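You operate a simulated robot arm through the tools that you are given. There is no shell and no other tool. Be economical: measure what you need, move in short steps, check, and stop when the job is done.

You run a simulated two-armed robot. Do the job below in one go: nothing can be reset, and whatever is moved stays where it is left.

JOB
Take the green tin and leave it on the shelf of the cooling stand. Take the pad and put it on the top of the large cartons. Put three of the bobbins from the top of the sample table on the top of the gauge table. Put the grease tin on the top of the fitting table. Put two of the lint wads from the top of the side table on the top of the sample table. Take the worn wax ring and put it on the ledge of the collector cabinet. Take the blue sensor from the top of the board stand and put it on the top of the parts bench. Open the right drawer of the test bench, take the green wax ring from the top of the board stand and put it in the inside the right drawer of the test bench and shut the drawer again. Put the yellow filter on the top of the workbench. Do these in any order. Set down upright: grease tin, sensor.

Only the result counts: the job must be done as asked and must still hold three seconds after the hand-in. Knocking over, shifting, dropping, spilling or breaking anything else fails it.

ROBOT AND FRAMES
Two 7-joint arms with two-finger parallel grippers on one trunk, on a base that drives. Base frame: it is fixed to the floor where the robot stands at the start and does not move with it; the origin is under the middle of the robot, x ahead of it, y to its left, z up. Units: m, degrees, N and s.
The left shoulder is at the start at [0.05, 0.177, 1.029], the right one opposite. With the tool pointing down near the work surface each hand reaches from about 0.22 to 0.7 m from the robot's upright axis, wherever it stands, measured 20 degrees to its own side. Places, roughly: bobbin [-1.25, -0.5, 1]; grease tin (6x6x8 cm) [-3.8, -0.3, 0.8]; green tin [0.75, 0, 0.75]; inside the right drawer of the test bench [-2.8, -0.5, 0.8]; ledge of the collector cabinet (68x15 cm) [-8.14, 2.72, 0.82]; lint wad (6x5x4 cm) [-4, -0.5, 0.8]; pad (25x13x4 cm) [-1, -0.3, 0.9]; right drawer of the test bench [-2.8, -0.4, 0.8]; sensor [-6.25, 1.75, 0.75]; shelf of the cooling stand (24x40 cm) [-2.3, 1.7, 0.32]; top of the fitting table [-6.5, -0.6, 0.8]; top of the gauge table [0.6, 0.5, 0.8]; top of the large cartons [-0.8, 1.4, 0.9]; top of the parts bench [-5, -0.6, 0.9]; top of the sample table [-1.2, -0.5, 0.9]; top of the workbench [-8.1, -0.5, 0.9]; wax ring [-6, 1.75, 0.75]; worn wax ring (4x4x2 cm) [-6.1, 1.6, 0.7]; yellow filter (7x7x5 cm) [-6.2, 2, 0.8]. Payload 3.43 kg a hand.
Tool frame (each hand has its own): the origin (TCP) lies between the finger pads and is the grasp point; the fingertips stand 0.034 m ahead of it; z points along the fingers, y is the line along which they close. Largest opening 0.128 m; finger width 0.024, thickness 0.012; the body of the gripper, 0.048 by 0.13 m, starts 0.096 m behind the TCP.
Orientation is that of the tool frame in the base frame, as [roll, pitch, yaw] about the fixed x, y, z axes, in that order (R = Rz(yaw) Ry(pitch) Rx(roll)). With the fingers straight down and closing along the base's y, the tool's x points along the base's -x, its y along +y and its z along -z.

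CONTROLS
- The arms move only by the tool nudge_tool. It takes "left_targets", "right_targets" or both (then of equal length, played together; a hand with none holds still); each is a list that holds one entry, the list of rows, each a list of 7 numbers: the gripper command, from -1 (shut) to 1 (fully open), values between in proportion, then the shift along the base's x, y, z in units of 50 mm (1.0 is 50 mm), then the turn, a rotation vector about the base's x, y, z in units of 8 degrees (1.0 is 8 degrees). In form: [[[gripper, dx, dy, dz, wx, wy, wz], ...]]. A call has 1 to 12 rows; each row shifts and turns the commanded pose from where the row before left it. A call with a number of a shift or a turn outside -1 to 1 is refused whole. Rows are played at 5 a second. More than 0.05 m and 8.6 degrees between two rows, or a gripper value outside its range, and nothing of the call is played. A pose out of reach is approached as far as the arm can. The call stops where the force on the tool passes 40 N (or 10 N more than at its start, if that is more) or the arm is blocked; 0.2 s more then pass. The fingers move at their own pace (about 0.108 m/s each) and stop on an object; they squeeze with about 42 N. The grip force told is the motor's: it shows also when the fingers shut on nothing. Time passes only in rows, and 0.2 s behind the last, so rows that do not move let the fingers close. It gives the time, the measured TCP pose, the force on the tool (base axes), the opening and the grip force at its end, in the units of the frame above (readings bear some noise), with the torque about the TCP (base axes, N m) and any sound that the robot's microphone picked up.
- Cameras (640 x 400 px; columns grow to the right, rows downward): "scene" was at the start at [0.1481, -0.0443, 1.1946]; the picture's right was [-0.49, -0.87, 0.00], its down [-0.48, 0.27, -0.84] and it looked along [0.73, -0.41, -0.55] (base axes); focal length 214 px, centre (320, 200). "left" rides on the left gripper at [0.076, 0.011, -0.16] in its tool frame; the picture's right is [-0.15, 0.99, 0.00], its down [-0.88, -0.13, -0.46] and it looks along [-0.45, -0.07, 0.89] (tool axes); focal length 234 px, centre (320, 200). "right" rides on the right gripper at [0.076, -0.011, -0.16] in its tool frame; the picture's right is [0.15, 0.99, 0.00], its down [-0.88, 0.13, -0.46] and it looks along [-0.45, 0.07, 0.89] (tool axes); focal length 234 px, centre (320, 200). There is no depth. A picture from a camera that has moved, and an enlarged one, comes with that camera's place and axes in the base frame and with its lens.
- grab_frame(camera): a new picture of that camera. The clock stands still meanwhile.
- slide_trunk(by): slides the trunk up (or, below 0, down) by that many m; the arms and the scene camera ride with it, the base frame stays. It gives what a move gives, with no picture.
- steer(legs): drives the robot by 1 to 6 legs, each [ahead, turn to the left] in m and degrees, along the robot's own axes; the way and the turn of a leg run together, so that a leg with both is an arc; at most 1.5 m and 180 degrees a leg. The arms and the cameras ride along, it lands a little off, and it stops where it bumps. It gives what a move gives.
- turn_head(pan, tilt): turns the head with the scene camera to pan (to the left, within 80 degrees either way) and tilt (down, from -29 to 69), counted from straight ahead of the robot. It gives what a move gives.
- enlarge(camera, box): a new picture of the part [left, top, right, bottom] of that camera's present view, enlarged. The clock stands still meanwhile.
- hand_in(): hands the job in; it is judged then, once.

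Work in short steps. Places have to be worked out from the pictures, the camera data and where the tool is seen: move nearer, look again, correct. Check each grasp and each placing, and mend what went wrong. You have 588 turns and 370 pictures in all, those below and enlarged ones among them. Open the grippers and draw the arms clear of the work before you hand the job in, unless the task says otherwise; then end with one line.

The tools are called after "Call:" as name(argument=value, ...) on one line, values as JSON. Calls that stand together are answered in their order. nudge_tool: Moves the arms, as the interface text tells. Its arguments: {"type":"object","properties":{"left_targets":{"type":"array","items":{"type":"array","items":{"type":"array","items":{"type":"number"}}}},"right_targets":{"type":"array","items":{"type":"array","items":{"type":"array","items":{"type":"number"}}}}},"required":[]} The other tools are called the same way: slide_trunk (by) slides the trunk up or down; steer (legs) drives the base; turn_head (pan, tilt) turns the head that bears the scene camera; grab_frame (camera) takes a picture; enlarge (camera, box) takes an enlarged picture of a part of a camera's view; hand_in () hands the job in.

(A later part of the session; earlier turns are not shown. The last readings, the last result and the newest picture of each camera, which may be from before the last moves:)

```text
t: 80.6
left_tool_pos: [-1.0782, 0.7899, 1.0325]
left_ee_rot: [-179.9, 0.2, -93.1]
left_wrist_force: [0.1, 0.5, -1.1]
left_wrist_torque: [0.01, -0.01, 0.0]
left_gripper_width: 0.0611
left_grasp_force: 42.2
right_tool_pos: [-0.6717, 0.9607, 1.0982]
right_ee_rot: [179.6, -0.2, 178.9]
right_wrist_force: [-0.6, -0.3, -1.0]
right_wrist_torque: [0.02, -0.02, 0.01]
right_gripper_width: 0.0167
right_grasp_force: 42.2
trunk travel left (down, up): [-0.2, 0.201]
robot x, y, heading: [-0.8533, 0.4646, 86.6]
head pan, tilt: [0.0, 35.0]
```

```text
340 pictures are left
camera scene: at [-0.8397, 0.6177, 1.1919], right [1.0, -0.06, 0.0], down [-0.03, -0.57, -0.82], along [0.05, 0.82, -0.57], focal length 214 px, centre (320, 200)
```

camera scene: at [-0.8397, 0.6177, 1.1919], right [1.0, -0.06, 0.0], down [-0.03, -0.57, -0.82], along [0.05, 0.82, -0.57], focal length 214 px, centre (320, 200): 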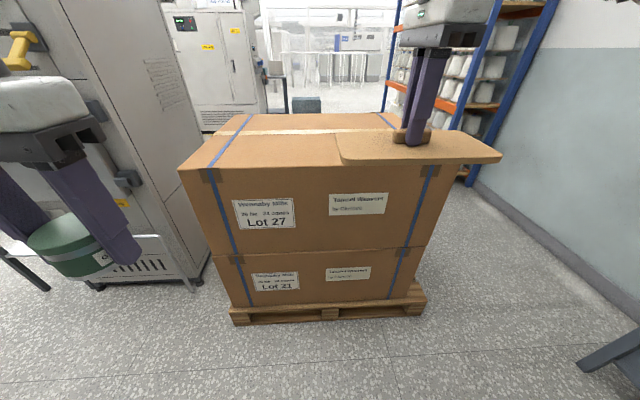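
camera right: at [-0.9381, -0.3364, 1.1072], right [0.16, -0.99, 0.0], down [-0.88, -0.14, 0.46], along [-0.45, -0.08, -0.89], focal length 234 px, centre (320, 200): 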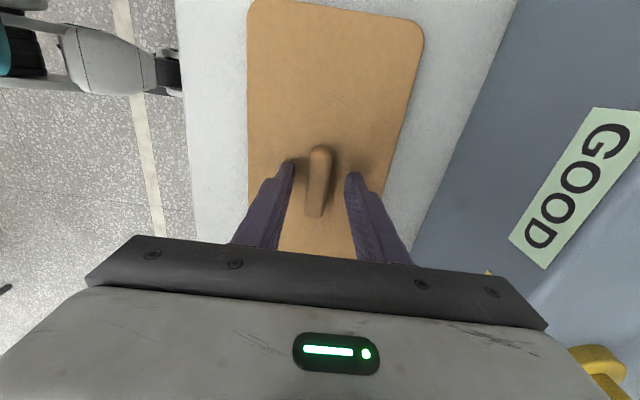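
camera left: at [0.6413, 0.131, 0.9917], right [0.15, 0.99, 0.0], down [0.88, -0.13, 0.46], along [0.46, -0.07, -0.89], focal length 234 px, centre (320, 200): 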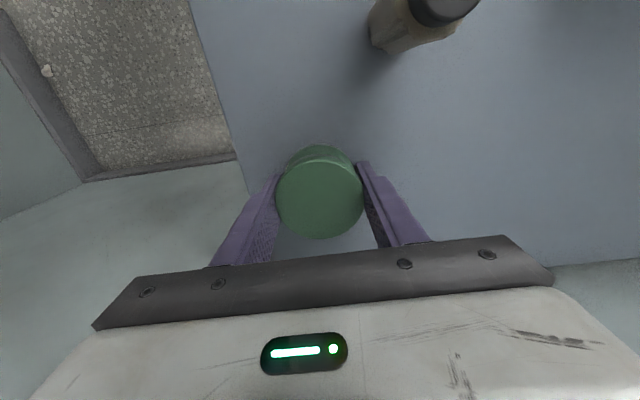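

The carton top is near z 0.91, with front edge at y ≈ 1.2, x −1.22 to −0.43. I drive 0.32 m closer and extend the right hand over it.

Call:
steer(legs=[[0.32, 0]])

Call:
nudge_tool(right_targets=[[[-1, -0.5, 0.7, -0.1, 0, 0, 0], [-1, -0.5, 0.7, -0.1, 0, 0, 0], [-1, -0.5, 0.4, -0.3, 0, 0, 0], [-1, 0, 0, -0.7, 0, 0, 0]]])

Call:
grab_frame(camera="scene")

```text
t: 82.7
left_tool_pos: [-1.0597, 1.1072, 1.031]
left_ee_rot: [-179.9, 0.1, -92.9]
left_wrist_force: [-0.3, -0.5, -2.2]
left_wrist_torque: [-0.03, -0.01, 0.02]
left_gripper_width: 0.0614
left_grasp_force: 41.8
right_tool_pos: [-0.6564, 1.2804, 1.0981]
right_ee_rot: [179.5, -0.2, 179.1]
right_wrist_force: [-0.1, -0.1, 0.0]
right_wrist_torque: [-0.01, 0.01, 0.0]
right_gripper_width: 0.0167
right_grasp_force: 42.0
trunk travel left (down, up): [-0.2, 0.201]
robot x, y, heading: [-0.8306, 0.7792, 87.1]
head pan, tilt: [0.0, 35.0]
```

```text
t: 83.7
left_tool_pos: [-1.0601, 1.1075, 1.0306]
left_ee_rot: [-180.0, 0.1, -93.0]
left_wrist_force: [-0.4, -0.9, -2.4]
left_wrist_torque: [-0.06, 0.01, 0.0]
left_gripper_width: 0.061
left_grasp_force: 41.9
right_tool_pos: [-0.71, 1.3441, 1.0451]
right_ee_rot: [179.6, -0.2, 179.1]
right_wrist_force: [-0.1, 0.4, 0.7]
right_wrist_torque: [0.0, 0.03, 0.01]
right_gripper_width: 0.0167
right_grasp_force: 42.0
right hand out of reach, approached as far as the arm can: row 2, 3
trunk travel left (down, up): [-0.2, 0.201]
robot x, y, heading: [-0.8348, 0.7838, 87.0]
head pan, tilt: [0.0, 35.0]
```

```text
339 pictures are left
camera scene: at [-0.8223, 0.9366, 1.1918], right [1.0, -0.05, 0.0], down [-0.03, -0.57, -0.82], along [0.04, 0.82, -0.57], focal length 214 px, centre (320, 200)
```

scene: 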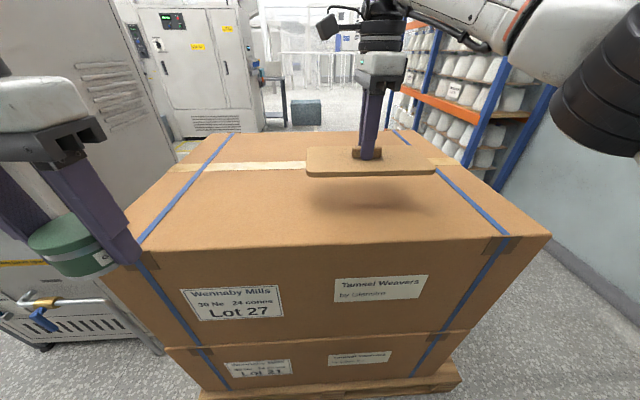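

Pad is well over the carton top. I lower in steps toward z ≈ 0.965, watching the force.

Call:
nudge_tool(right_targets=[[[-1, 0, 0, -0.7, 0, 0, 0], [-1, 0, 0, -0.5, 0, 0, 0], [-1, 0, 0, -0.1, 0, 0, 0]]])

Call:
grab_frame(camera="scene")

```text
t: 84.5
left_tool_pos: [-1.0604, 1.1075, 1.0303]
left_ee_rot: [-179.8, 0.1, -93.0]
left_wrist_force: [0.4, -0.5, -2.3]
left_wrist_torque: [0.01, 0.01, 0.03]
left_gripper_width: 0.0613
left_grasp_force: 42.8
right_tool_pos: [-0.7097, 1.3434, 0.9802]
right_ee_rot: [179.6, -0.1, 179.1]
right_wrist_force: [-0.4, 0.7, 0.8]
right_wrist_torque: [-0.04, -0.02, 0.01]
right_gripper_width: 0.0167
right_grasp_force: 42.0
trunk travel left (down, up): [-0.2, 0.201]
robot x, y, heading: [-0.8325, 0.7837, 87.1]
head pan, tilt: [0.0, 35.0]
```

```text
338 pictures are left
camera scene: at [-0.8226, 0.9363, 1.1919], right [1.0, -0.05, 0.0], down [-0.03, -0.57, -0.82], along [0.04, 0.82, -0.57], focal length 214 px, centre (320, 200)
```

scene: 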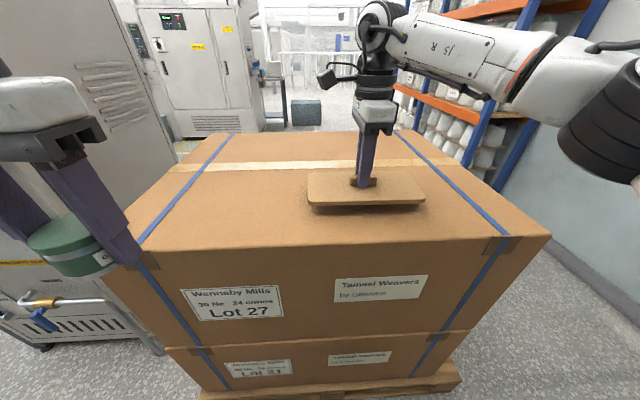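

Still slightly above, about 2 cm. I lower in 4 mm steps until contact shows.

Call:
nudge_tool(right_targets=[[[-1, 0, 0, -0.1, 0, 0, 0], [-1, 0, 0, -0.1, 0, 0, 0], [-1, 0, 0, -0.08, 0, 0, 0]]])

Call:
nudge_tool(right_targets=[[[-1, 0, 0, -0.05, 0, 0, 0], [-1, 0, 0, 0, 0, 0, 0]]])

```text
t: 85.3
left_tool_pos: [-1.0604, 1.1076, 1.0322]
left_ee_rot: [-180.0, 0.1, -93.1]
left_wrist_force: [-0.2, 0.2, -1.6]
left_wrist_torque: [0.02, 0.01, -0.03]
left_gripper_width: 0.0611
left_grasp_force: 41.5
right_tool_pos: [-0.7086, 1.3427, 0.9673]
right_ee_rot: [179.6, -0.2, 179.0]
right_wrist_force: [0.2, 0.1, 0.7]
right_wrist_torque: [0.02, 0.03, -0.03]
right_gripper_width: 0.0167
right_grasp_force: 42.3
trunk travel left (down, up): [-0.2, 0.201]
robot x, y, heading: [-0.8297, 0.7795, 86.9]
head pan, tilt: [0.0, 35.0]
```

```text
t: 85.9
left_tool_pos: [-1.06, 1.1078, 1.0315]
left_ee_rot: [-179.9, 0.1, -93.0]
left_wrist_force: [0.9, -0.5, -1.6]
left_wrist_torque: [-0.04, -0.01, 0.0]
left_gripper_width: 0.0608
left_grasp_force: 42.1
right_tool_pos: [-0.7095, 1.3422, 0.9644]
right_ee_rot: [179.6, -0.2, 179.1]
right_wrist_force: [0.3, -0.2, -1.1]
right_wrist_torque: [0.03, 0.0, 0.0]
right_gripper_width: 0.0167
right_grasp_force: 42.3
trunk travel left (down, up): [-0.2, 0.201]
robot x, y, heading: [-0.8322, 0.7775, 86.7]
head pan, tilt: [0.0, 35.0]
```

Call:
nudge_tool(right_targets=[[[-1, 0, 0, -0.08, 0, 0, 0], [-1, 0, 0, -0.08, 0, 0, 0], [-1, 0, 0, 0, 0, 0, 0]]])

Call:
enlarge(camera="scene", box=[280, 120, 460, 240])

```text
t: 86.7
left_tool_pos: [-1.0612, 1.109, 1.0316]
left_ee_rot: [-179.9, 0.2, -93.0]
left_wrist_force: [-0.7, 0.4, -1.8]
left_wrist_torque: [0.04, 0.02, 0.01]
left_gripper_width: 0.0611
left_grasp_force: 41.8
right_tool_pos: [-0.7089, 1.3432, 0.9555]
right_ee_rot: [179.6, -0.4, 179.1]
right_wrist_force: [-0.6, 0.3, -0.1]
right_wrist_torque: [-0.01, 0.01, 0.04]
right_gripper_width: 0.0165
right_grasp_force: 42.2
trunk travel left (down, up): [-0.2, 0.201]
robot x, y, heading: [-0.8282, 0.7822, 86.7]
head pan, tilt: [0.0, 35.0]
```

```text
3.33 times, centred on (370, 180) of scene
camera zoom: at [-0.8225, 0.9363, 1.1919], right [1.0, -0.05, 0.0], down [-0.03, -0.57, -0.82], along [0.04, 0.82, -0.57], focal length 715 px, centre (153, 267)
```

zoom: 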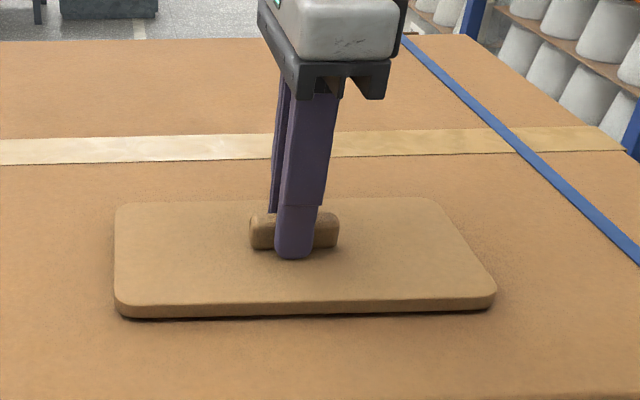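

Very near the surface now; a few more millimetres.

Call:
nudge_tool(right_targets=[[[-1, 0, 0, -0.06, 0, 0, 0], [-1, 0, 0, -0.06, 0, 0, 0], [-1, 0, 0, 0, 0, 0, 0]]])

```text
t: 87.5
left_tool_pos: [-1.0612, 1.108, 1.032]
left_ee_rot: [-179.9, 0.1, -93.0]
left_wrist_force: [-0.3, -0.3, -1.6]
left_wrist_torque: [0.01, -0.01, -0.01]
left_gripper_width: 0.061
left_grasp_force: 41.2
right_tool_pos: [-0.7075, 1.3428, 0.9508]
right_ee_rot: [179.5, -0.1, 179.0]
right_wrist_force: [1.9, 3.5, 13.5]
right_wrist_torque: [-0.37, 0.21, 0.05]
right_gripper_width: 0.0171
right_grasp_force: 42.4
trunk travel left (down, up): [-0.2, 0.201]
robot x, y, heading: [-0.8313, 0.776, 86.9]
head pan, tilt: [0.0, 35.0]
```

Contact felt. I open and lift away.

Call:
nudge_tool(right_targets=[[[-0.4, 0, 0, 0.02, 0, 0, 0], [-0.4, 0, 0, 0, 0, 0, 0], [-0.4, 0, 0, 0.5, 0, 0, 0], [-0.4, 0, 0, 1, 0, 0, 0], [0, 0, 0, 1, 0, 0, 0]]])

Call:
grab_frame(camera="scene")

```text
t: 88.7
left_tool_pos: [-1.0615, 1.107, 1.0324]
left_ee_rot: [-179.9, 0.2, -92.9]
left_wrist_force: [0.2, 0.2, -1.4]
left_wrist_torque: [0.01, -0.02, -0.03]
left_gripper_width: 0.0612
left_grasp_force: 42.1
right_tool_pos: [-0.7109, 1.3416, 1.0778]
right_ee_rot: [179.4, 0.0, 179.2]
right_wrist_force: [0.4, 0.1, 0.6]
right_wrist_torque: [-0.01, -0.01, -0.01]
right_gripper_width: 0.0639
right_grasp_force: 0.0
trunk travel left (down, up): [-0.2, 0.201]
robot x, y, heading: [-0.8293, 0.7784, 86.7]
head pan, tilt: [0.0, 35.0]
```

```text
336 pictures are left
camera scene: at [-0.8237, 0.9356, 1.192], right [1.0, -0.05, 0.0], down [-0.03, -0.57, -0.82], along [0.04, 0.82, -0.57], focal length 214 px, centre (320, 200)
```

scene: 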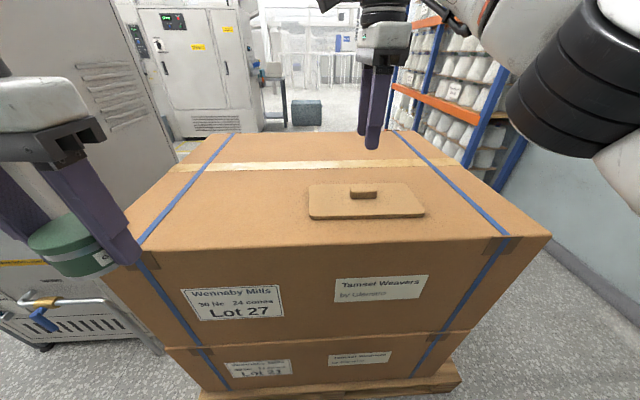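

Pad is placed. I back away, unwind the right wrist and turn toward −x to go to the cooling stand.

Call:
steer(legs=[[-0.42, 0]])

Call:
nudge_tool(right_targets=[[[0, 0, -0.4, 0.1, 0, 0, 1], [0, 0, -0.4, 0.1, 0, 0, 1], [0, 0, -0.4, 0.1, 0, 0, 1], [0, 0, -0.4, 0.1, 0, 0, 1], [0, 0, -0.4, 0.1, 0, 0, 1], [0, 0.2, -0.4, 0, 0, 0, 1], [0, 0.2, -0.4, 0, 0, 0, 1], [0, 0.2, -0.4, 0, 0, 0, 1], [0, 0.2, -0.4, 0, 0, 0, 1], [0, 0.2, -0.4, 0, 0, 0, 1], [0, 0, 0, 0, 0, 0, 1]]])

Call:
steer(legs=[[0, 93], [0.75, 0]])

Call:
turn_head(pan=-35, tilt=25)

Call:
grab_frame(camera="scene")

```text
t: 91.3
left_tool_pos: [-1.083, 0.6842, 1.0316]
left_ee_rot: [-179.9, 0.3, -93.3]
left_wrist_force: [-0.3, -0.5, -1.9]
left_wrist_torque: [0.02, -0.01, 0.0]
left_gripper_width: 0.0611
left_grasp_force: 41.9
right_tool_pos: [-0.7304, 0.9184, 1.0781]
right_ee_rot: [179.6, -0.2, 178.8]
right_wrist_force: [0.0, 0.1, 0.5]
right_wrist_torque: [0.05, -0.01, 0.04]
right_gripper_width: 0.0638
right_grasp_force: 0.0
trunk travel left (down, up): [-0.2, 0.201]
robot x, y, heading: [-0.8561, 0.3557, 86.7]
head pan, tilt: [0.0, 35.0]
```

```text
t: 93.7
left_tool_pos: [-1.0835, 0.6838, 1.0313]
left_ee_rot: [-179.9, 0.1, -93.2]
left_wrist_force: [0.3, -0.3, -0.9]
left_wrist_torque: [0.06, 0.03, -0.01]
left_gripper_width: 0.061
left_grasp_force: 42.0
right_tool_pos: [-0.6821, 0.7168, 1.1011]
right_ee_rot: [179.5, -0.2, -93.1]
right_wrist_force: [0.3, 0.0, -0.6]
right_wrist_torque: [-0.03, -0.01, 0.01]
right_gripper_width: 0.0641
right_grasp_force: 0.0
trunk travel left (down, up): [-0.2, 0.201]
robot x, y, heading: [-0.855, 0.3517, 86.8]
head pan, tilt: [0.0, 35.0]
```

```text
t: 101.8
left_tool_pos: [-1.9418, 0.1227, 1.0316]
left_ee_rot: [-179.8, 0.0, -0.6]
left_wrist_force: [-0.8, -0.3, -1.4]
left_wrist_torque: [0.02, 0.0, -0.03]
left_gripper_width: 0.0612
left_grasp_force: 41.3
right_tool_pos: [-1.9924, 0.5233, 1.102]
right_ee_rot: [179.5, -0.2, -0.6]
right_wrist_force: [-0.4, -0.2, 0.4]
right_wrist_torque: [-0.04, 0.0, -0.02]
right_gripper_width: 0.0639
right_grasp_force: 0.1
trunk travel left (down, up): [-0.2, 0.201]
robot x, y, heading: [-1.6219, 0.3641, 179.1]
head pan, tilt: [0.0, 35.0]
```

```text
t: 102.8
left_tool_pos: [-1.9401, 0.1232, 1.0314]
left_ee_rot: [-179.9, 0.0, -0.7]
left_wrist_force: [0.4, -0.4, -1.9]
left_wrist_torque: [0.0, 0.0, 0.05]
left_gripper_width: 0.0611
left_grasp_force: 41.7
right_tool_pos: [-1.9927, 0.5227, 1.1026]
right_ee_rot: [179.4, -0.3, -0.6]
right_wrist_force: [1.0, -0.8, 0.0]
right_wrist_torque: [0.0, -0.01, -0.02]
right_gripper_width: 0.0641
right_grasp_force: 0.0
trunk travel left (down, up): [-0.2, 0.201]
robot x, y, heading: [-1.6229, 0.3658, 179.1]
head pan, tilt: [-35.0, 25.0]
```

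```text
335 pictures are left
camera scene: at [-1.7656, 0.4192, 1.2076], right [0.58, 0.81, 0.0], down [0.34, -0.25, -0.91], along [-0.74, 0.53, -0.42], focal length 214 px, centre (320, 200)
```

scene: 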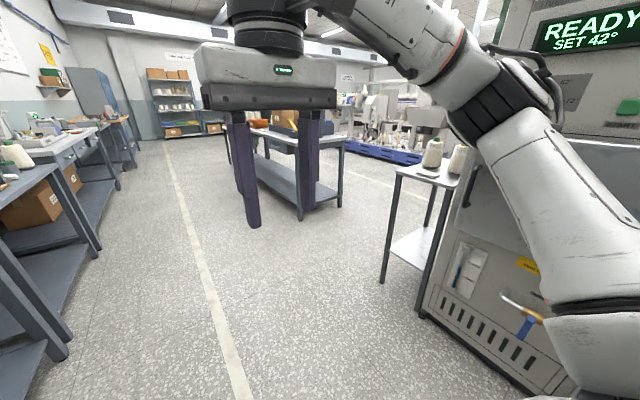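

The cooling stand is the small two-tier rack at about x −2.46…−2.15, front y ≈ 1.46; its top blocks a top-down placing. I'll first set the tin on the carton's front edge and regrasp it with a forward-tilted tool. Driving back in front of the cartons.

Call:
steer(legs=[[-0.65, 0], [0, -89], [0.38, 0]])

Call:
turn_head(pan=15, tilt=45)

Call:
grab_frame(camera="scene")

```text
t: 112.3
left_tool_pos: [-1.2135, 1.0607, 1.0305]
left_ee_rot: [-179.9, 0.1, -90.2]
left_wrist_force: [0.5, -0.2, -1.7]
left_wrist_torque: [0.0, 0.03, 0.0]
left_gripper_width: 0.061
left_grasp_force: 42.4
right_tool_pos: [-0.8127, 1.1132, 1.1017]
right_ee_rot: [179.5, -0.1, -90.3]
right_wrist_force: [0.0, 0.7, 0.3]
right_wrist_torque: [-0.02, 0.0, -0.01]
right_gripper_width: 0.0643
right_grasp_force: 0.2
trunk travel left (down, up): [-0.2, 0.201]
robot x, y, heading: [-0.9659, 0.7433, 89.8]
head pan, tilt: [-35.0, 25.0]
```

```text
t: 113.4
left_tool_pos: [-1.2141, 1.0599, 1.0311]
left_ee_rot: [-179.9, 0.2, -90.2]
left_wrist_force: [-0.6, 0.3, -1.3]
left_wrist_torque: [-0.03, 0.0, 0.05]
left_gripper_width: 0.061
left_grasp_force: 41.7
right_tool_pos: [-0.8144, 1.1137, 1.1011]
right_ee_rot: [179.5, -0.2, -90.1]
right_wrist_force: [0.0, -0.1, -0.2]
right_wrist_torque: [0.0, -0.01, 0.0]
right_gripper_width: 0.0639
right_grasp_force: 0.1
trunk travel left (down, up): [-0.2, 0.201]
robot x, y, heading: [-0.9661, 0.7394, 89.6]
head pan, tilt: [15.0, 45.0]
```

```text
334 pictures are left
camera scene: at [-0.9886, 0.8909, 1.1771], right [0.97, 0.25, 0.0], down [0.18, -0.68, -0.71], along [-0.18, 0.68, -0.71], focal length 214 px, centre (320, 200)
```

scene: 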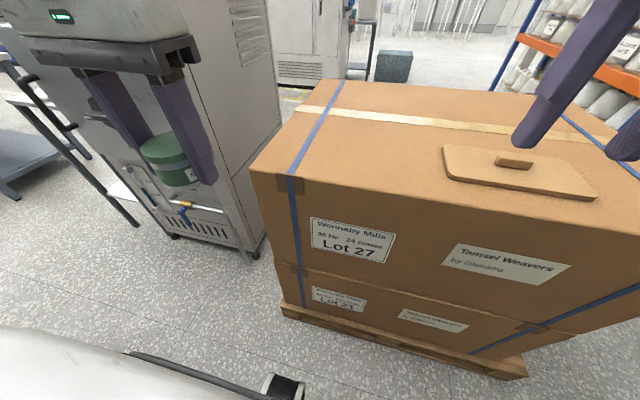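

The carton's front-left top corner is at (−1.22, 1.21). I bring the tin over to (−1.06, 1.265) and lower.

Call:
nudge_tool(left_targets=[[[-1, 0.51, 0.68, 0, 0, 0, 0], [-1, 0.51, 0.68, 0, 0, 0, 0], [-1, 0.51, 0.68, 0, 0, 0, 0], [-1, 0.51, 0.68, 0, 0, 0, 0], [-1, 0.51, 0.69, 0, 0, 0, 0], [-1, 0.51, 0.69, 0, 0, 0, 0], [-1, 0, 0, -0.7, 0, 0, 0], [-1, 0, 0, -0.7, 0, 0, 0], [-1, 0, 0, -0.3, 0, 0, 0]]])

Call:
grab_frame(camera="scene")

```text
t: 115.4
left_tool_pos: [-1.128, 1.1947, 0.939]
left_ee_rot: [-179.8, 0.4, -90.2]
left_wrist_force: [-1.4, -0.8, 6.2]
left_wrist_torque: [0.15, 0.05, 0.03]
left_gripper_width: 0.061
left_grasp_force: 42.1
left hand out of reach, approached as far as the arm can: row 4, 5, 6
right_tool_pos: [-0.8142, 1.1132, 1.101]
right_ee_rot: [179.4, -0.1, -90.1]
right_wrist_force: [-0.4, -0.1, 0.2]
right_wrist_torque: [0.01, 0.01, 0.01]
right_gripper_width: 0.064
right_grasp_force: 0.1
trunk travel left (down, up): [-0.2, 0.201]
robot x, y, heading: [-0.9642, 0.7418, 89.8]
head pan, tilt: [15.0, 45.0]
```

```text
333 pictures are left
camera scene: at [-0.9886, 0.8902, 1.1774], right [0.97, 0.25, 0.0], down [0.18, -0.68, -0.71], along [-0.18, 0.68, -0.71], focal length 214 px, centre (320, 200)
```

scene: 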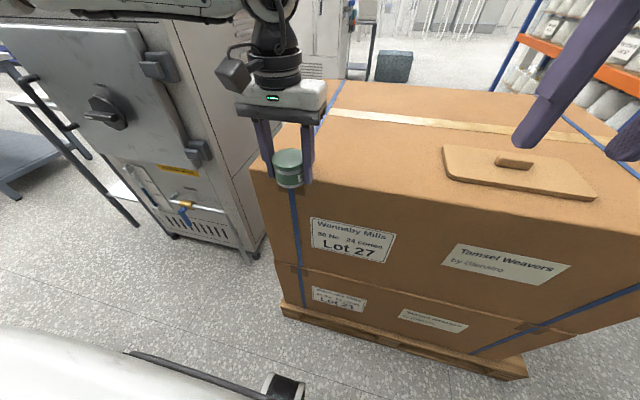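

It stopped short at the edge from reach limits. I lift 4 cm and drive 0.1 m closer.

Call:
nudge_tool(left_targets=[[[-1, 0, 0, 0.4, 0, 0, 0], [-1, 0, 0, 0.6, 0, 0, 0]]])

Call:
steer(legs=[[0.1, 0]])

Call:
nudge_tool(left_targets=[[[-1, 0.6, -0.2, 0, 0, 0, 0], [-1, 0.6, -0.2, 0, 0, 0, 0], [-1, 0, 0, -0.5, 0, 0, 0]]])

Call:
grab_frame(camera="scene")

```text
t: 116.0
left_tool_pos: [-1.1286, 1.1954, 0.988]
left_ee_rot: [-179.9, 0.0, -90.1]
left_wrist_force: [0.7, -0.2, -1.7]
left_wrist_torque: [0.01, -0.02, 0.04]
left_gripper_width: 0.0612
left_grasp_force: 42.4
right_tool_pos: [-0.8137, 1.1144, 1.1018]
right_ee_rot: [179.4, -0.2, -90.1]
right_wrist_force: [0.2, -0.7, 0.1]
right_wrist_torque: [-0.03, 0.02, 0.05]
right_gripper_width: 0.0638
right_grasp_force: 0.1
trunk travel left (down, up): [-0.2, 0.201]
robot x, y, heading: [-0.9672, 0.7415, 89.6]
head pan, tilt: [15.0, 45.0]
```

```text
t: 117.2
left_tool_pos: [-1.1271, 1.2942, 0.9879]
left_ee_rot: [-179.9, 0.1, -90.3]
left_wrist_force: [0.4, -0.2, -1.9]
left_wrist_torque: [-0.07, -0.03, -0.02]
left_gripper_width: 0.061
left_grasp_force: 41.9
right_tool_pos: [-0.812, 1.2135, 1.1011]
right_ee_rot: [179.5, -0.2, -90.3]
right_wrist_force: [-0.6, 0.7, -1.0]
right_wrist_torque: [-0.05, 0.04, 0.01]
right_gripper_width: 0.064
right_grasp_force: 0.1
trunk travel left (down, up): [-0.2, 0.201]
robot x, y, heading: [-0.9693, 0.8387, 89.6]
head pan, tilt: [15.0, 45.0]
```

```text
t: 118.0
left_tool_pos: [-1.0952, 1.2604, 0.954]
left_ee_rot: [179.9, 0.1, -90.2]
left_wrist_force: [-0.3, -0.1, -0.4]
left_wrist_torque: [-0.04, 0.0, -0.04]
left_gripper_width: 0.0611
left_grasp_force: 42.1
left hand out of reach, approached as far as the arm can: row 1, 2
right_tool_pos: [-0.813, 1.2118, 1.1021]
right_ee_rot: [179.6, -0.3, -90.2]
right_wrist_force: [0.1, 0.4, 0.1]
right_wrist_torque: [-0.01, 0.0, 0.03]
right_gripper_width: 0.0641
right_grasp_force: 0.1
trunk travel left (down, up): [-0.2, 0.201]
robot x, y, heading: [-0.9695, 0.8408, 89.7]
head pan, tilt: [15.0, 45.0]
```

```text
332 pictures are left
camera scene: at [-0.9878, 0.9894, 1.1771], right [0.97, 0.25, 0.0], down [0.18, -0.68, -0.71], along [-0.18, 0.68, -0.71], focal length 214 px, centre (320, 200)
```

scene: 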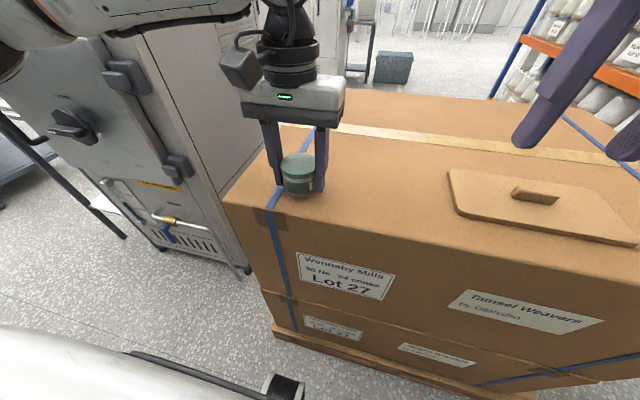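

Tin is over the carton near the front edge. I lower gently until contact and release.

Call:
nudge_tool(left_targets=[[[-1, 0, 0, -0.25, 0, 0, 0], [-1, 0, 0, -0.1, 0, 0, 0], [-1, 0, 0, 0, 0, 0, 0]]])

```text
t: 118.8
left_tool_pos: [-1.0948, 1.2607, 0.9393]
left_ee_rot: [-179.9, 0.5, -90.2]
left_wrist_force: [-4.0, 1.0, 21.1]
left_wrist_torque: [-0.05, 0.13, -0.03]
left_gripper_width: 0.061
left_grasp_force: 41.6
right_tool_pos: [-0.8115, 1.2123, 1.1017]
right_ee_rot: [179.5, -0.2, -90.2]
right_wrist_force: [0.5, -0.1, 1.0]
right_wrist_torque: [0.02, -0.01, 0.02]
right_gripper_width: 0.0642
right_grasp_force: 0.0
trunk travel left (down, up): [-0.2, 0.201]
robot x, y, heading: [-0.9706, 0.8419, 89.2]
head pan, tilt: [15.0, 45.0]
```

Contact (surface z ≈ 0.905). I release, rise, back off and tilt the tool forward about 50°.

Call:
nudge_tool(left_targets=[[[0.6, 0, 0, 0.05, 0, 0, 0], [0.6, 0, 0, 0, 0, 0, 0], [0.6, 0, 0, 0.7, 0, 0, 0], [0.6, 0, 0, 0.9, 0, 0, 0], [0.6, 0, -0.7, 0.6, 0, 0, 0], [0.6, 0, -0.9, 0, 0, 0, 0], [0.6, 0, -0.9, 0, 0, 0, 0], [0.6, 0, -0.8, 0, 0, 0, 0]]])

Call:
nudge_tool(left_targets=[[[0.6, 0, 0, 0, 0.9, 0, 0], [0.6, 0, 0, 0, 0.9, 0, 0], [0.6, 0, 0, 0, 0.9, 0, 0], [0.6, 0, 0, 0, 0.9, 0, 0], [0.6, 0, 0, 0, 0.9, 0, 0], [0.6, 0, 0, 0, 0.9, 0, 0], [0.6, 0, 0, 0, 0.9, 0, 0]]])

Call:
grab_frame(camera="left")

Call:
grab_frame(camera="scene")

```text
t: 120.6
left_tool_pos: [-1.1012, 1.092, 1.0441]
left_ee_rot: [-180.0, 0.0, -90.2]
left_wrist_force: [0.2, 0.5, -0.3]
left_wrist_torque: [-0.01, -0.02, 0.0]
left_gripper_width: 0.1027
left_grasp_force: 0.1
left hand out of reach, approached as far as the arm can: row 4
right_tool_pos: [-0.812, 1.2115, 1.1032]
right_ee_rot: [179.5, -0.1, -90.2]
right_wrist_force: [0.2, -0.7, -0.4]
right_wrist_torque: [0.04, 0.02, -0.04]
right_gripper_width: 0.0642
right_grasp_force: 0.1
trunk travel left (down, up): [-0.2, 0.201]
robot x, y, heading: [-0.9668, 0.8421, 90.0]
head pan, tilt: [15.0, 45.0]
```

```text
t: 121.9
left_tool_pos: [-1.1013, 1.0956, 1.0514]
left_ee_rot: [-179.7, 39.0, -90.3]
left_wrist_force: [-4.1, -4.6, 11.3]
left_wrist_torque: [-1.71, -0.23, -0.58]
left_gripper_width: 0.1024
left_grasp_force: 0.1
left hand out of reach, approached as far as the arm can: row 6
right_tool_pos: [-0.8118, 1.2123, 1.103]
right_ee_rot: [179.5, -0.2, -90.1]
right_wrist_force: [-0.8, 0.3, 0.5]
right_wrist_torque: [-0.04, 0.01, -0.02]
right_gripper_width: 0.064
right_grasp_force: 0.0
trunk travel left (down, up): [-0.2, 0.201]
robot x, y, heading: [-0.9662, 0.8395, 89.5]
head pan, tilt: [15.0, 45.0]
stopped in row 6 (left hand): the force on the tool passed its limit at 87 N (the readings are from after the stop); the commanded pose is now the measured one
```

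```text
331 pictures are left
camera left: at [-1.1141, 0.9344, 1.1268], right [-0.99, 0.12, 0.09], down [0.13, 0.39, 0.91], along [0.08, 0.91, -0.41], focal length 234 px, centre (320, 200)
```

left: 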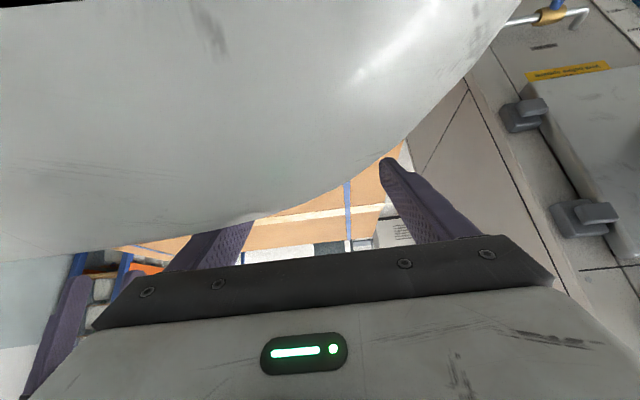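

```text
330 pictures are left
camera scene: at [-0.9878, 0.9895, 1.1771], right [0.97, 0.25, 0.0], down [0.18, -0.68, -0.71], along [-0.18, 0.68, -0.71], focal length 214 px, centre (320, 200)
```

scene: 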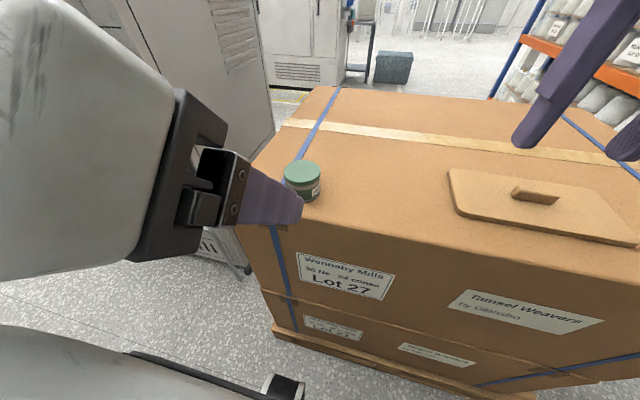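

The gripper's rear touched my own body. I extend the hand away from the body, back the base off 0.2 m, and continue the tilt there.

Call:
nudge_tool(left_targets=[[[0.6, -0.2, 0.6, 0.2, 0, 0, 0], [0.6, -0.2, 0.6, 0.2, 0, 0, 0]]])

Call:
steer(legs=[[-0.25, 0]])

Call:
nudge_tool(left_targets=[[[0.6, -0.3, 0.6, 0, 0, 0, 0], [0.6, -0.3, 0.6, 0, 0.5, 0, 0], [0.6, 0, 0.3, 0, 0.9, 0, 0]]])

Call:
grab_frame(camera="scene")

```text
t: 122.5
left_tool_pos: [-1.121, 1.1557, 1.072]
left_ee_rot: [-179.7, 39.1, -90.3]
left_wrist_force: [-0.5, 0.0, -0.7]
left_wrist_torque: [-0.01, -0.01, 0.03]
left_gripper_width: 0.1023
left_grasp_force: 0.0
right_tool_pos: [-0.8127, 1.2131, 1.1018]
right_ee_rot: [179.5, -0.2, -90.2]
right_wrist_force: [0.6, 0.5, -0.4]
right_wrist_torque: [0.0, 0.02, 0.0]
right_gripper_width: 0.064
right_grasp_force: 0.1
trunk travel left (down, up): [-0.2, 0.201]
robot x, y, heading: [-0.9668, 0.8409, 89.5]
head pan, tilt: [15.0, 45.0]
```

```text
t: 124.3
left_tool_pos: [-1.1231, 0.9096, 1.0713]
left_ee_rot: [-179.8, 39.2, -90.3]
left_wrist_force: [0.5, 0.1, 2.0]
left_wrist_torque: [0.0, -0.02, 0.01]
left_gripper_width: 0.1025
left_grasp_force: 0.1
right_tool_pos: [-0.8153, 0.9674, 1.1026]
right_ee_rot: [179.5, -0.1, -90.1]
right_wrist_force: [-0.3, -0.7, -1.1]
right_wrist_torque: [0.05, -0.03, -0.01]
right_gripper_width: 0.0638
right_grasp_force: 0.0
trunk travel left (down, up): [-0.2, 0.201]
robot x, y, heading: [-0.9728, 0.5978, 89.6]
head pan, tilt: [15.0, 45.0]
```

```text
t: 125.1
left_tool_pos: [-1.1521, 0.9845, 1.0728]
left_ee_rot: [-179.9, 50.5, -90.2]
left_wrist_force: [-0.5, 0.0, 1.0]
left_wrist_torque: [0.02, 0.01, 0.04]
left_gripper_width: 0.1026
left_grasp_force: 0.0
right_tool_pos: [-0.8137, 0.9678, 1.1017]
right_ee_rot: [179.5, -0.1, -90.2]
right_wrist_force: [0.4, 1.3, 0.8]
right_wrist_torque: [0.02, -0.01, -0.03]
right_gripper_width: 0.0639
right_grasp_force: 0.0
trunk travel left (down, up): [-0.2, 0.201]
robot x, y, heading: [-0.9699, 0.5952, 89.6]
head pan, tilt: [15.0, 45.0]
```

```text
329 pictures are left
camera scene: at [-0.9894, 0.7445, 1.1771], right [0.97, 0.25, 0.0], down [0.18, -0.68, -0.71], along [-0.18, 0.68, -0.71], focal length 214 px, centre (320, 200)
```

scene: 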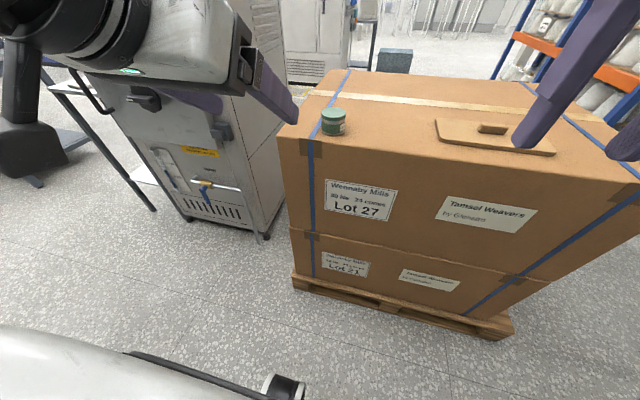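

Tilt is now 50°. I drive 0.12 m ahead and bring the hand to a start point in front of and above the tin.

Call:
steer(legs=[[0.12, 0]])

Call:
nudge_tool(left_targets=[[[0.6, 0.55, 0.6, -0.45, 0, 0, 0], [0.6, 0.55, 0.5, -0.45, 0, 0, 0]]])

Call:
grab_frame(camera="left")

Call:
grab_frame(camera="scene")

```text
t: 126.3
left_tool_pos: [-1.1512, 1.1057, 1.0731]
left_ee_rot: [-179.8, 50.3, -90.4]
left_wrist_force: [0.2, 0.8, 0.2]
left_wrist_torque: [0.01, 0.01, -0.01]
left_gripper_width: 0.1025
left_grasp_force: 0.1
right_tool_pos: [-0.8126, 1.088, 1.1014]
right_ee_rot: [179.5, -0.3, -90.3]
right_wrist_force: [-0.8, 0.6, 0.4]
right_wrist_torque: [-0.05, 0.0, 0.01]
right_gripper_width: 0.064
right_grasp_force: 0.1
trunk travel left (down, up): [-0.2, 0.201]
robot x, y, heading: [-0.9731, 0.7201, 89.5]
head pan, tilt: [15.0, 45.0]
```

```text
t: 126.9
left_tool_pos: [-1.0932, 1.164, 1.0278]
left_ee_rot: [-179.7, 50.3, -90.3]
left_wrist_force: [0.2, -1.4, 0.2]
left_wrist_torque: [0.01, 0.01, 0.03]
left_gripper_width: 0.1024
left_grasp_force: 0.1
right_tool_pos: [-0.8123, 1.0884, 1.1007]
right_ee_rot: [179.5, -0.1, -90.2]
right_wrist_force: [-0.4, 0.5, -0.5]
right_wrist_torque: [0.03, 0.01, 0.0]
right_gripper_width: 0.064
right_grasp_force: 0.0
trunk travel left (down, up): [-0.2, 0.201]
robot x, y, heading: [-0.97, 0.7187, 89.4]
head pan, tilt: [15.0, 45.0]
```

```text
328 pictures are left
camera left: at [-1.1074, 0.9904, 1.0706], right [-0.99, 0.1, 0.11], down [0.13, 0.21, 0.97], along [0.08, 0.97, -0.22], focal length 234 px, centre (320, 200)
```

left: 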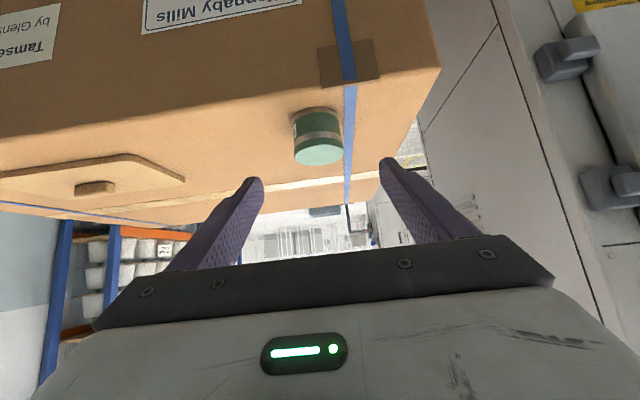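

```text
327 pictures are left
camera scene: at [-0.9883, 0.866, 1.177], right [0.97, 0.25, 0.0], down [0.18, -0.69, -0.71], along [-0.18, 0.68, -0.71], focal length 214 px, centre (320, 200)
```

scene: 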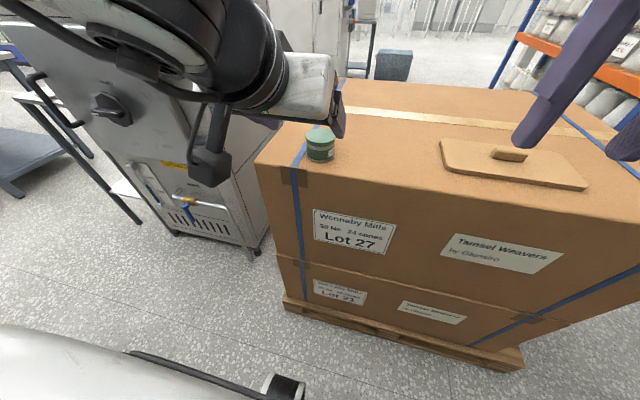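

The tin is in line between the fingers. I advance along the tool axis.

Call:
nudge_tool(left_targets=[[[0.6, 0, 0.58, -0.52, 0, 0, 0], [0.6, 0, 0.58, -0.52, 0, 0, 0], [0.6, 0, 0.58, -0.52, 0, 0, 0]]])

Call:
grab_frame(camera="left")

Call:
grab_frame(camera="scene")

```text
t: 127.7
left_tool_pos: [-1.0962, 1.2485, 0.948]
left_ee_rot: [-179.7, 50.3, -90.3]
left_wrist_force: [0.6, -0.1, -0.2]
left_wrist_torque: [0.0, -0.02, -0.03]
left_gripper_width: 0.1021
left_grasp_force: 0.0
right_tool_pos: [-0.8122, 1.0879, 1.1024]
right_ee_rot: [179.5, -0.2, -90.3]
right_wrist_force: [0.1, -0.9, 0.4]
right_wrist_torque: [-0.03, 0.0, -0.04]
right_gripper_width: 0.0639
right_grasp_force: 0.0
trunk travel left (down, up): [-0.2, 0.201]
robot x, y, heading: [-0.9714, 0.7181, 89.4]
head pan, tilt: [15.0, 45.0]
```

```text
326 pictures are left
camera left: at [-1.1082, 1.0747, 0.9911], right [-0.99, 0.1, 0.11], down [0.13, 0.21, 0.97], along [0.08, 0.97, -0.22], focal length 234 px, centre (320, 200)
```

left: 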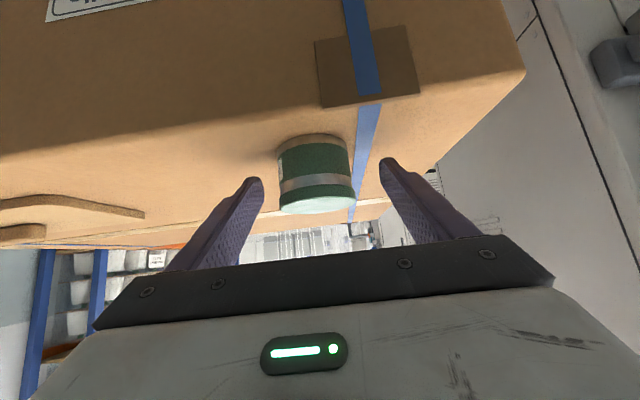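

```text
325 pictures are left
camera scene: at [-0.9884, 0.8657, 1.177], right [0.97, 0.25, 0.0], down [0.18, -0.68, -0.71], along [-0.18, 0.68, -0.71], focal length 214 px, centre (320, 200)
```

scene: 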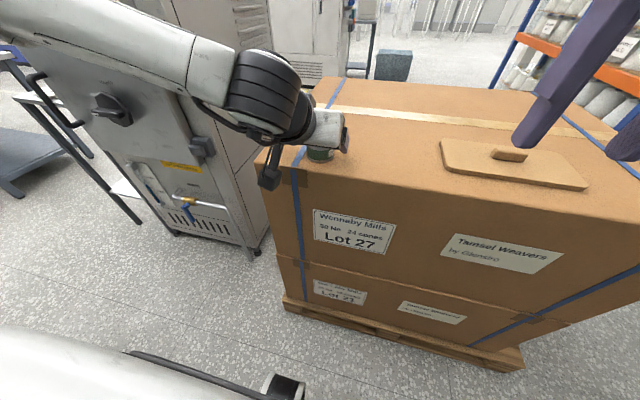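

Tin centre is at about (−1.092, 1.26, 0.925). I finish the approach and close.

Call:
nudge_tool(left_targets=[[[0.6, 0.07, 0.25, -0.15, 0, 0, 0], [-1, 0, 0, 0, 0, 0, 0], [-1, 0, 0, 0, 0, 0, 0], [-1, 0, 0, 0, 0, 0, 0]]])

Call:
nudge_tool(left_targets=[[[-1, 0, 0, 0.5, 0, 0, 0], [-1, 0, -0.1, 0.9, 0, 0, 0], [-1, 0, -0.1, 0.6, 0, 0, 0]]])

Call:
grab_frame(camera="left")

```text
t: 128.7
left_tool_pos: [-1.094, 1.2602, 0.9406]
left_ee_rot: [180.0, 50.3, -90.5]
left_wrist_force: [-0.9, -0.9, 0.4]
left_wrist_torque: [-0.02, 0.06, 0.0]
left_gripper_width: 0.0614
left_grasp_force: 42.0
right_tool_pos: [-0.8129, 1.0878, 1.1014]
right_ee_rot: [179.5, -0.2, -90.3]
right_wrist_force: [-0.7, 0.3, -0.2]
right_wrist_torque: [-0.05, 0.02, 0.0]
right_gripper_width: 0.0642
right_grasp_force: 0.1
trunk travel left (down, up): [-0.2, 0.201]
robot x, y, heading: [-0.9667, 0.7203, 89.7]
head pan, tilt: [15.0, 45.0]
```

```text
t: 129.5
left_tool_pos: [-1.0944, 1.2493, 1.0434]
left_ee_rot: [-179.9, 50.3, -90.4]
left_wrist_force: [0.4, -0.1, -1.4]
left_wrist_torque: [-0.02, -0.03, 0.0]
left_gripper_width: 0.0612
left_grasp_force: 41.9
right_tool_pos: [-0.8124, 1.0883, 1.1017]
right_ee_rot: [179.6, -0.2, -90.3]
right_wrist_force: [-0.7, -0.4, -0.6]
right_wrist_torque: [0.03, 0.0, 0.02]
right_gripper_width: 0.064
right_grasp_force: 0.2
trunk travel left (down, up): [-0.2, 0.201]
robot x, y, heading: [-0.9689, 0.7206, 89.6]
head pan, tilt: [15.0, 45.0]
```

```text
324 pictures are left
camera left: at [-1.107, 1.0764, 1.0854], right [-0.99, 0.1, 0.11], down [0.13, 0.21, 0.97], along [0.08, 0.97, -0.22], focal length 234 px, centre (320, 200)
```

left: 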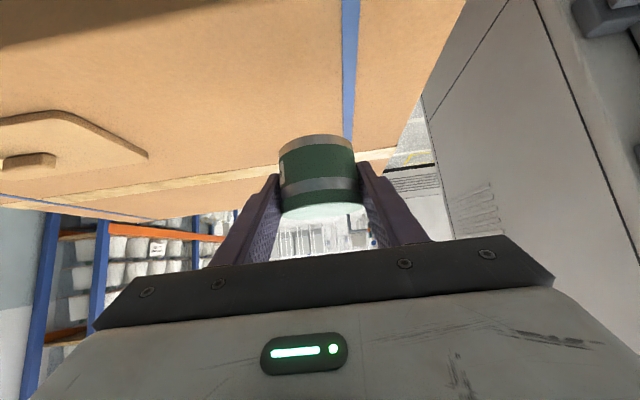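

Tin regrasped upright with the tilted tool (bottom 36 mm below TCP). I back off and drive to stand in front of the cooling stand.

Call:
steer(legs=[[-0.38, 0], [0, 90], [1.2, 0], [0, -90]])

Call:
turn_head(pan=10, tilt=40)

Call:
grab_frame(camera="scene")

```text
t: 145.2
left_tool_pos: [-2.2587, 0.9385, 1.0433]
left_ee_rot: [-179.8, 50.3, -93.5]
left_wrist_force: [0.8, 0.4, -0.8]
left_wrist_torque: [-0.01, -0.01, -0.01]
left_gripper_width: 0.0612
left_grasp_force: 41.8
right_tool_pos: [-1.9861, 0.7622, 1.1024]
right_ee_rot: [179.5, -0.3, -93.4]
right_wrist_force: [0.5, -0.7, 0.7]
right_wrist_torque: [-0.02, 0.0, 0.02]
right_gripper_width: 0.0639
right_grasp_force: 0.1
trunk travel left (down, up): [-0.2, 0.201]
robot x, y, heading: [-2.1647, 0.402, 86.4]
head pan, tilt: [15.0, 45.0]
```

```text
t: 145.8
left_tool_pos: [-2.2582, 0.9389, 1.0427]
left_ee_rot: [-179.9, 50.3, -93.5]
left_wrist_force: [0.9, 0.3, -0.6]
left_wrist_torque: [-0.04, -0.02, 0.0]
left_gripper_width: 0.0612
left_grasp_force: 42.0
right_tool_pos: [-1.9861, 0.7626, 1.1018]
right_ee_rot: [179.5, -0.2, -93.4]
right_wrist_force: [-0.6, -0.3, 0.5]
right_wrist_torque: [-0.02, -0.01, -0.02]
right_gripper_width: 0.064
right_grasp_force: 0.0
trunk travel left (down, up): [-0.2, 0.201]
robot x, y, heading: [-2.1643, 0.3985, 86.4]
head pan, tilt: [10.0, 40.0]
```

```text
323 pictures are left
camera scene: at [-2.1673, 0.5543, 1.1843], right [0.99, 0.11, 0.0], down [0.07, -0.64, -0.77], along [-0.09, 0.76, -0.64], focal length 214 px, centre (320, 200)
```

scene: 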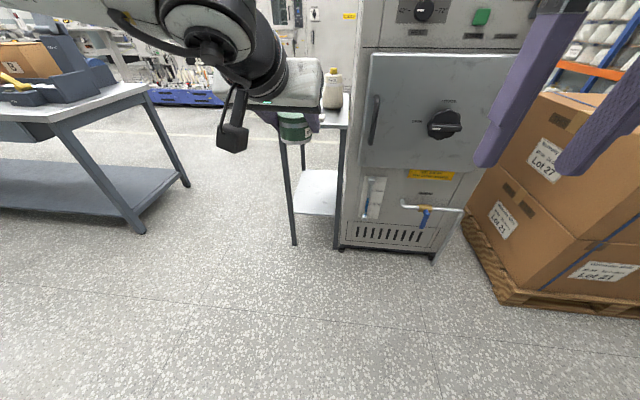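

The shelf spans x −2.42…−2.20 with its front edge at y ≈ 1.445. I square up, draw the right hand back, lower the trunk and bring the tin to shelf height before driving in.

Call:
steer(legs=[[0, 3.5]])

Call:
slide_trunk(by=-0.2)

Call:
nudge_tool(left_targets=[[[-1, 0, 0, -0.9, 0, 0, 0], [-1, 0, 0, -0.9, 0, 0, 0], [-1, 0, 0, -0.9, 0, 0, 0], [-1, 0, 0, -0.9, 0, 0, 0], [-1, 0, 0, -0.9, 0, 0, 0], [-1, 0, 0, -0.9, 0, 0, 0], [-1, 0, 0, -0.9, 0, 0, 0], [-1, 0, 0, -0.9, 0, 0, 0], [-1, 0, 0, -0.9, 0, 0, 0]]], right_targets=[[[0, 0, -0.3, 0, 0, 0, 0], [0, 0, -0.3, 0, 0, 0, 0], [0, 0, -0.3, 0, 0, 0, 0], [0, 0, -0.3, 0, 0, 0, 0], [0, 0, -0.3, 0, 0, 0, 0], [0, 0, 0, 0, 0, 0, 0], [0, 0, 0, 0, 0, 0, 0], [0, 0, 0, 0, 0, 0, 0], [0, 0, 0, 0, 0, 0, 0]]])

Call:
grab_frame(camera="scene")

Call:
grab_frame(camera="left")

```text
t: 146.7
left_tool_pos: [-2.2914, 0.9318, 1.0423]
left_ee_rot: [-179.8, 50.3, -90.0]
left_wrist_force: [-0.6, -1.3, -1.7]
left_wrist_torque: [-0.02, 0.01, -0.05]
left_gripper_width: 0.0613
left_grasp_force: 42.1
right_tool_pos: [-2.0095, 0.7716, 1.1011]
right_ee_rot: [179.6, -0.2, -89.9]
right_wrist_force: [0.4, 0.6, -0.5]
right_wrist_torque: [-0.01, 0.0, -0.01]
right_gripper_width: 0.064
right_grasp_force: 0.1
trunk travel left (down, up): [-0.2, 0.201]
robot x, y, heading: [-2.1613, 0.4011, 90.0]
head pan, tilt: [10.0, 40.0]
```

```text
t: 148.8
left_tool_pos: [-2.2908, 0.9334, 0.8436]
left_ee_rot: [-179.7, 50.3, -90.0]
left_wrist_force: [-0.5, 0.2, -1.3]
left_wrist_torque: [-0.02, 0.0, 0.01]
left_gripper_width: 0.0613
left_grasp_force: 42.3
right_tool_pos: [-2.0089, 0.7715, 0.9022]
right_ee_rot: [179.6, -0.2, -89.9]
right_wrist_force: [0.1, -0.9, -0.8]
right_wrist_torque: [0.01, 0.04, 0.01]
right_gripper_width: 0.064
right_grasp_force: 0.0
trunk travel left (down, up): [0.0, 0.401]
robot x, y, heading: [-2.1629, 0.3978, 90.0]
head pan, tilt: [10.0, 40.0]
```

```text
t: 150.8
left_tool_pos: [-2.3707, 0.9162, 0.5411]
left_ee_rot: [-179.8, 50.2, -90.0]
left_wrist_force: [-0.5, 0.5, -1.3]
left_wrist_torque: [-0.02, 0.02, -0.02]
left_gripper_width: 0.0611
left_grasp_force: 41.6
left hand out of reach, approached as far as the arm can: row 5, 6, 7, 8, 9
right_tool_pos: [-2.0087, 0.6957, 0.9009]
right_ee_rot: [179.6, -0.1, -89.9]
right_wrist_force: [1.1, -0.6, 0.0]
right_wrist_torque: [-0.02, 0.02, -0.01]
right_gripper_width: 0.064
right_grasp_force: 0.1
trunk travel left (down, up): [0.0, 0.401]
robot x, y, heading: [-2.164, 0.3999, 89.8]
head pan, tilt: [10.0, 40.0]
```

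```text
322 pictures are left
camera scene: at [-2.1767, 0.5537, 0.9843], right [0.99, 0.17, 0.0], down [0.11, -0.63, -0.77], along [-0.13, 0.75, -0.64], focal length 214 px, centre (320, 200)
```

scene: 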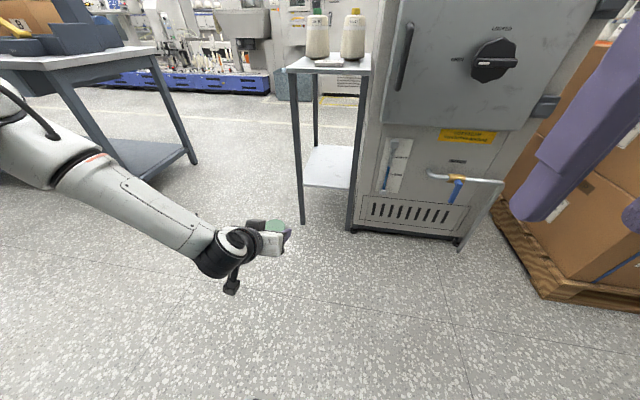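

```text
321 pictures are left
camera left: at [-2.3816, 0.7432, 0.5835], right [-0.99, 0.1, 0.11], down [0.13, 0.21, 0.97], along [0.07, 0.97, -0.22], focal length 234 px, centre (320, 200)
```

left: 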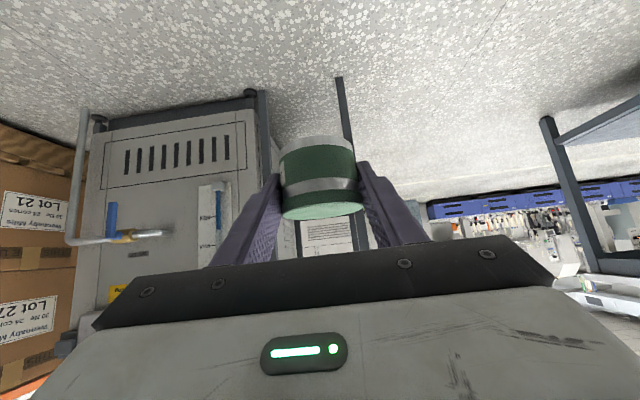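

The arm runs out of range there; I try going further forward while lowering.

Call:
nudge_tool(left_targets=[[[-1, 0.3, 0.8, -0.3, 0, 0, 0], [-1, 0.3, 0.8, -0.5, 0, 0, 0], [-1, 0, 0.5, -0.8, 0, 0, 0], [-1, 0, 0.3, -0.8, 0, 0, 0]]])

```text
t: 151.8
left_tool_pos: [-2.4098, 0.9904, 0.5337]
left_ee_rot: [-179.9, 50.3, -90.1]
left_wrist_force: [0.5, 0.2, -0.1]
left_wrist_torque: [0.03, 0.0, 0.01]
left_gripper_width: 0.0612
left_grasp_force: 41.9
left hand out of reach, approached as far as the arm can: row 1, 2, 3, 4
right_tool_pos: [-2.0083, 0.6954, 0.9029]
right_ee_rot: [179.6, -0.2, -90.0]
right_wrist_force: [-0.4, -0.2, -0.7]
right_wrist_torque: [-0.02, 0.03, 0.0]
right_gripper_width: 0.0641
right_grasp_force: 0.0
trunk travel left (down, up): [0.0, 0.401]
robot x, y, heading: [-2.1635, 0.4024, 90.0]
head pan, tilt: [10.0, 40.0]
```

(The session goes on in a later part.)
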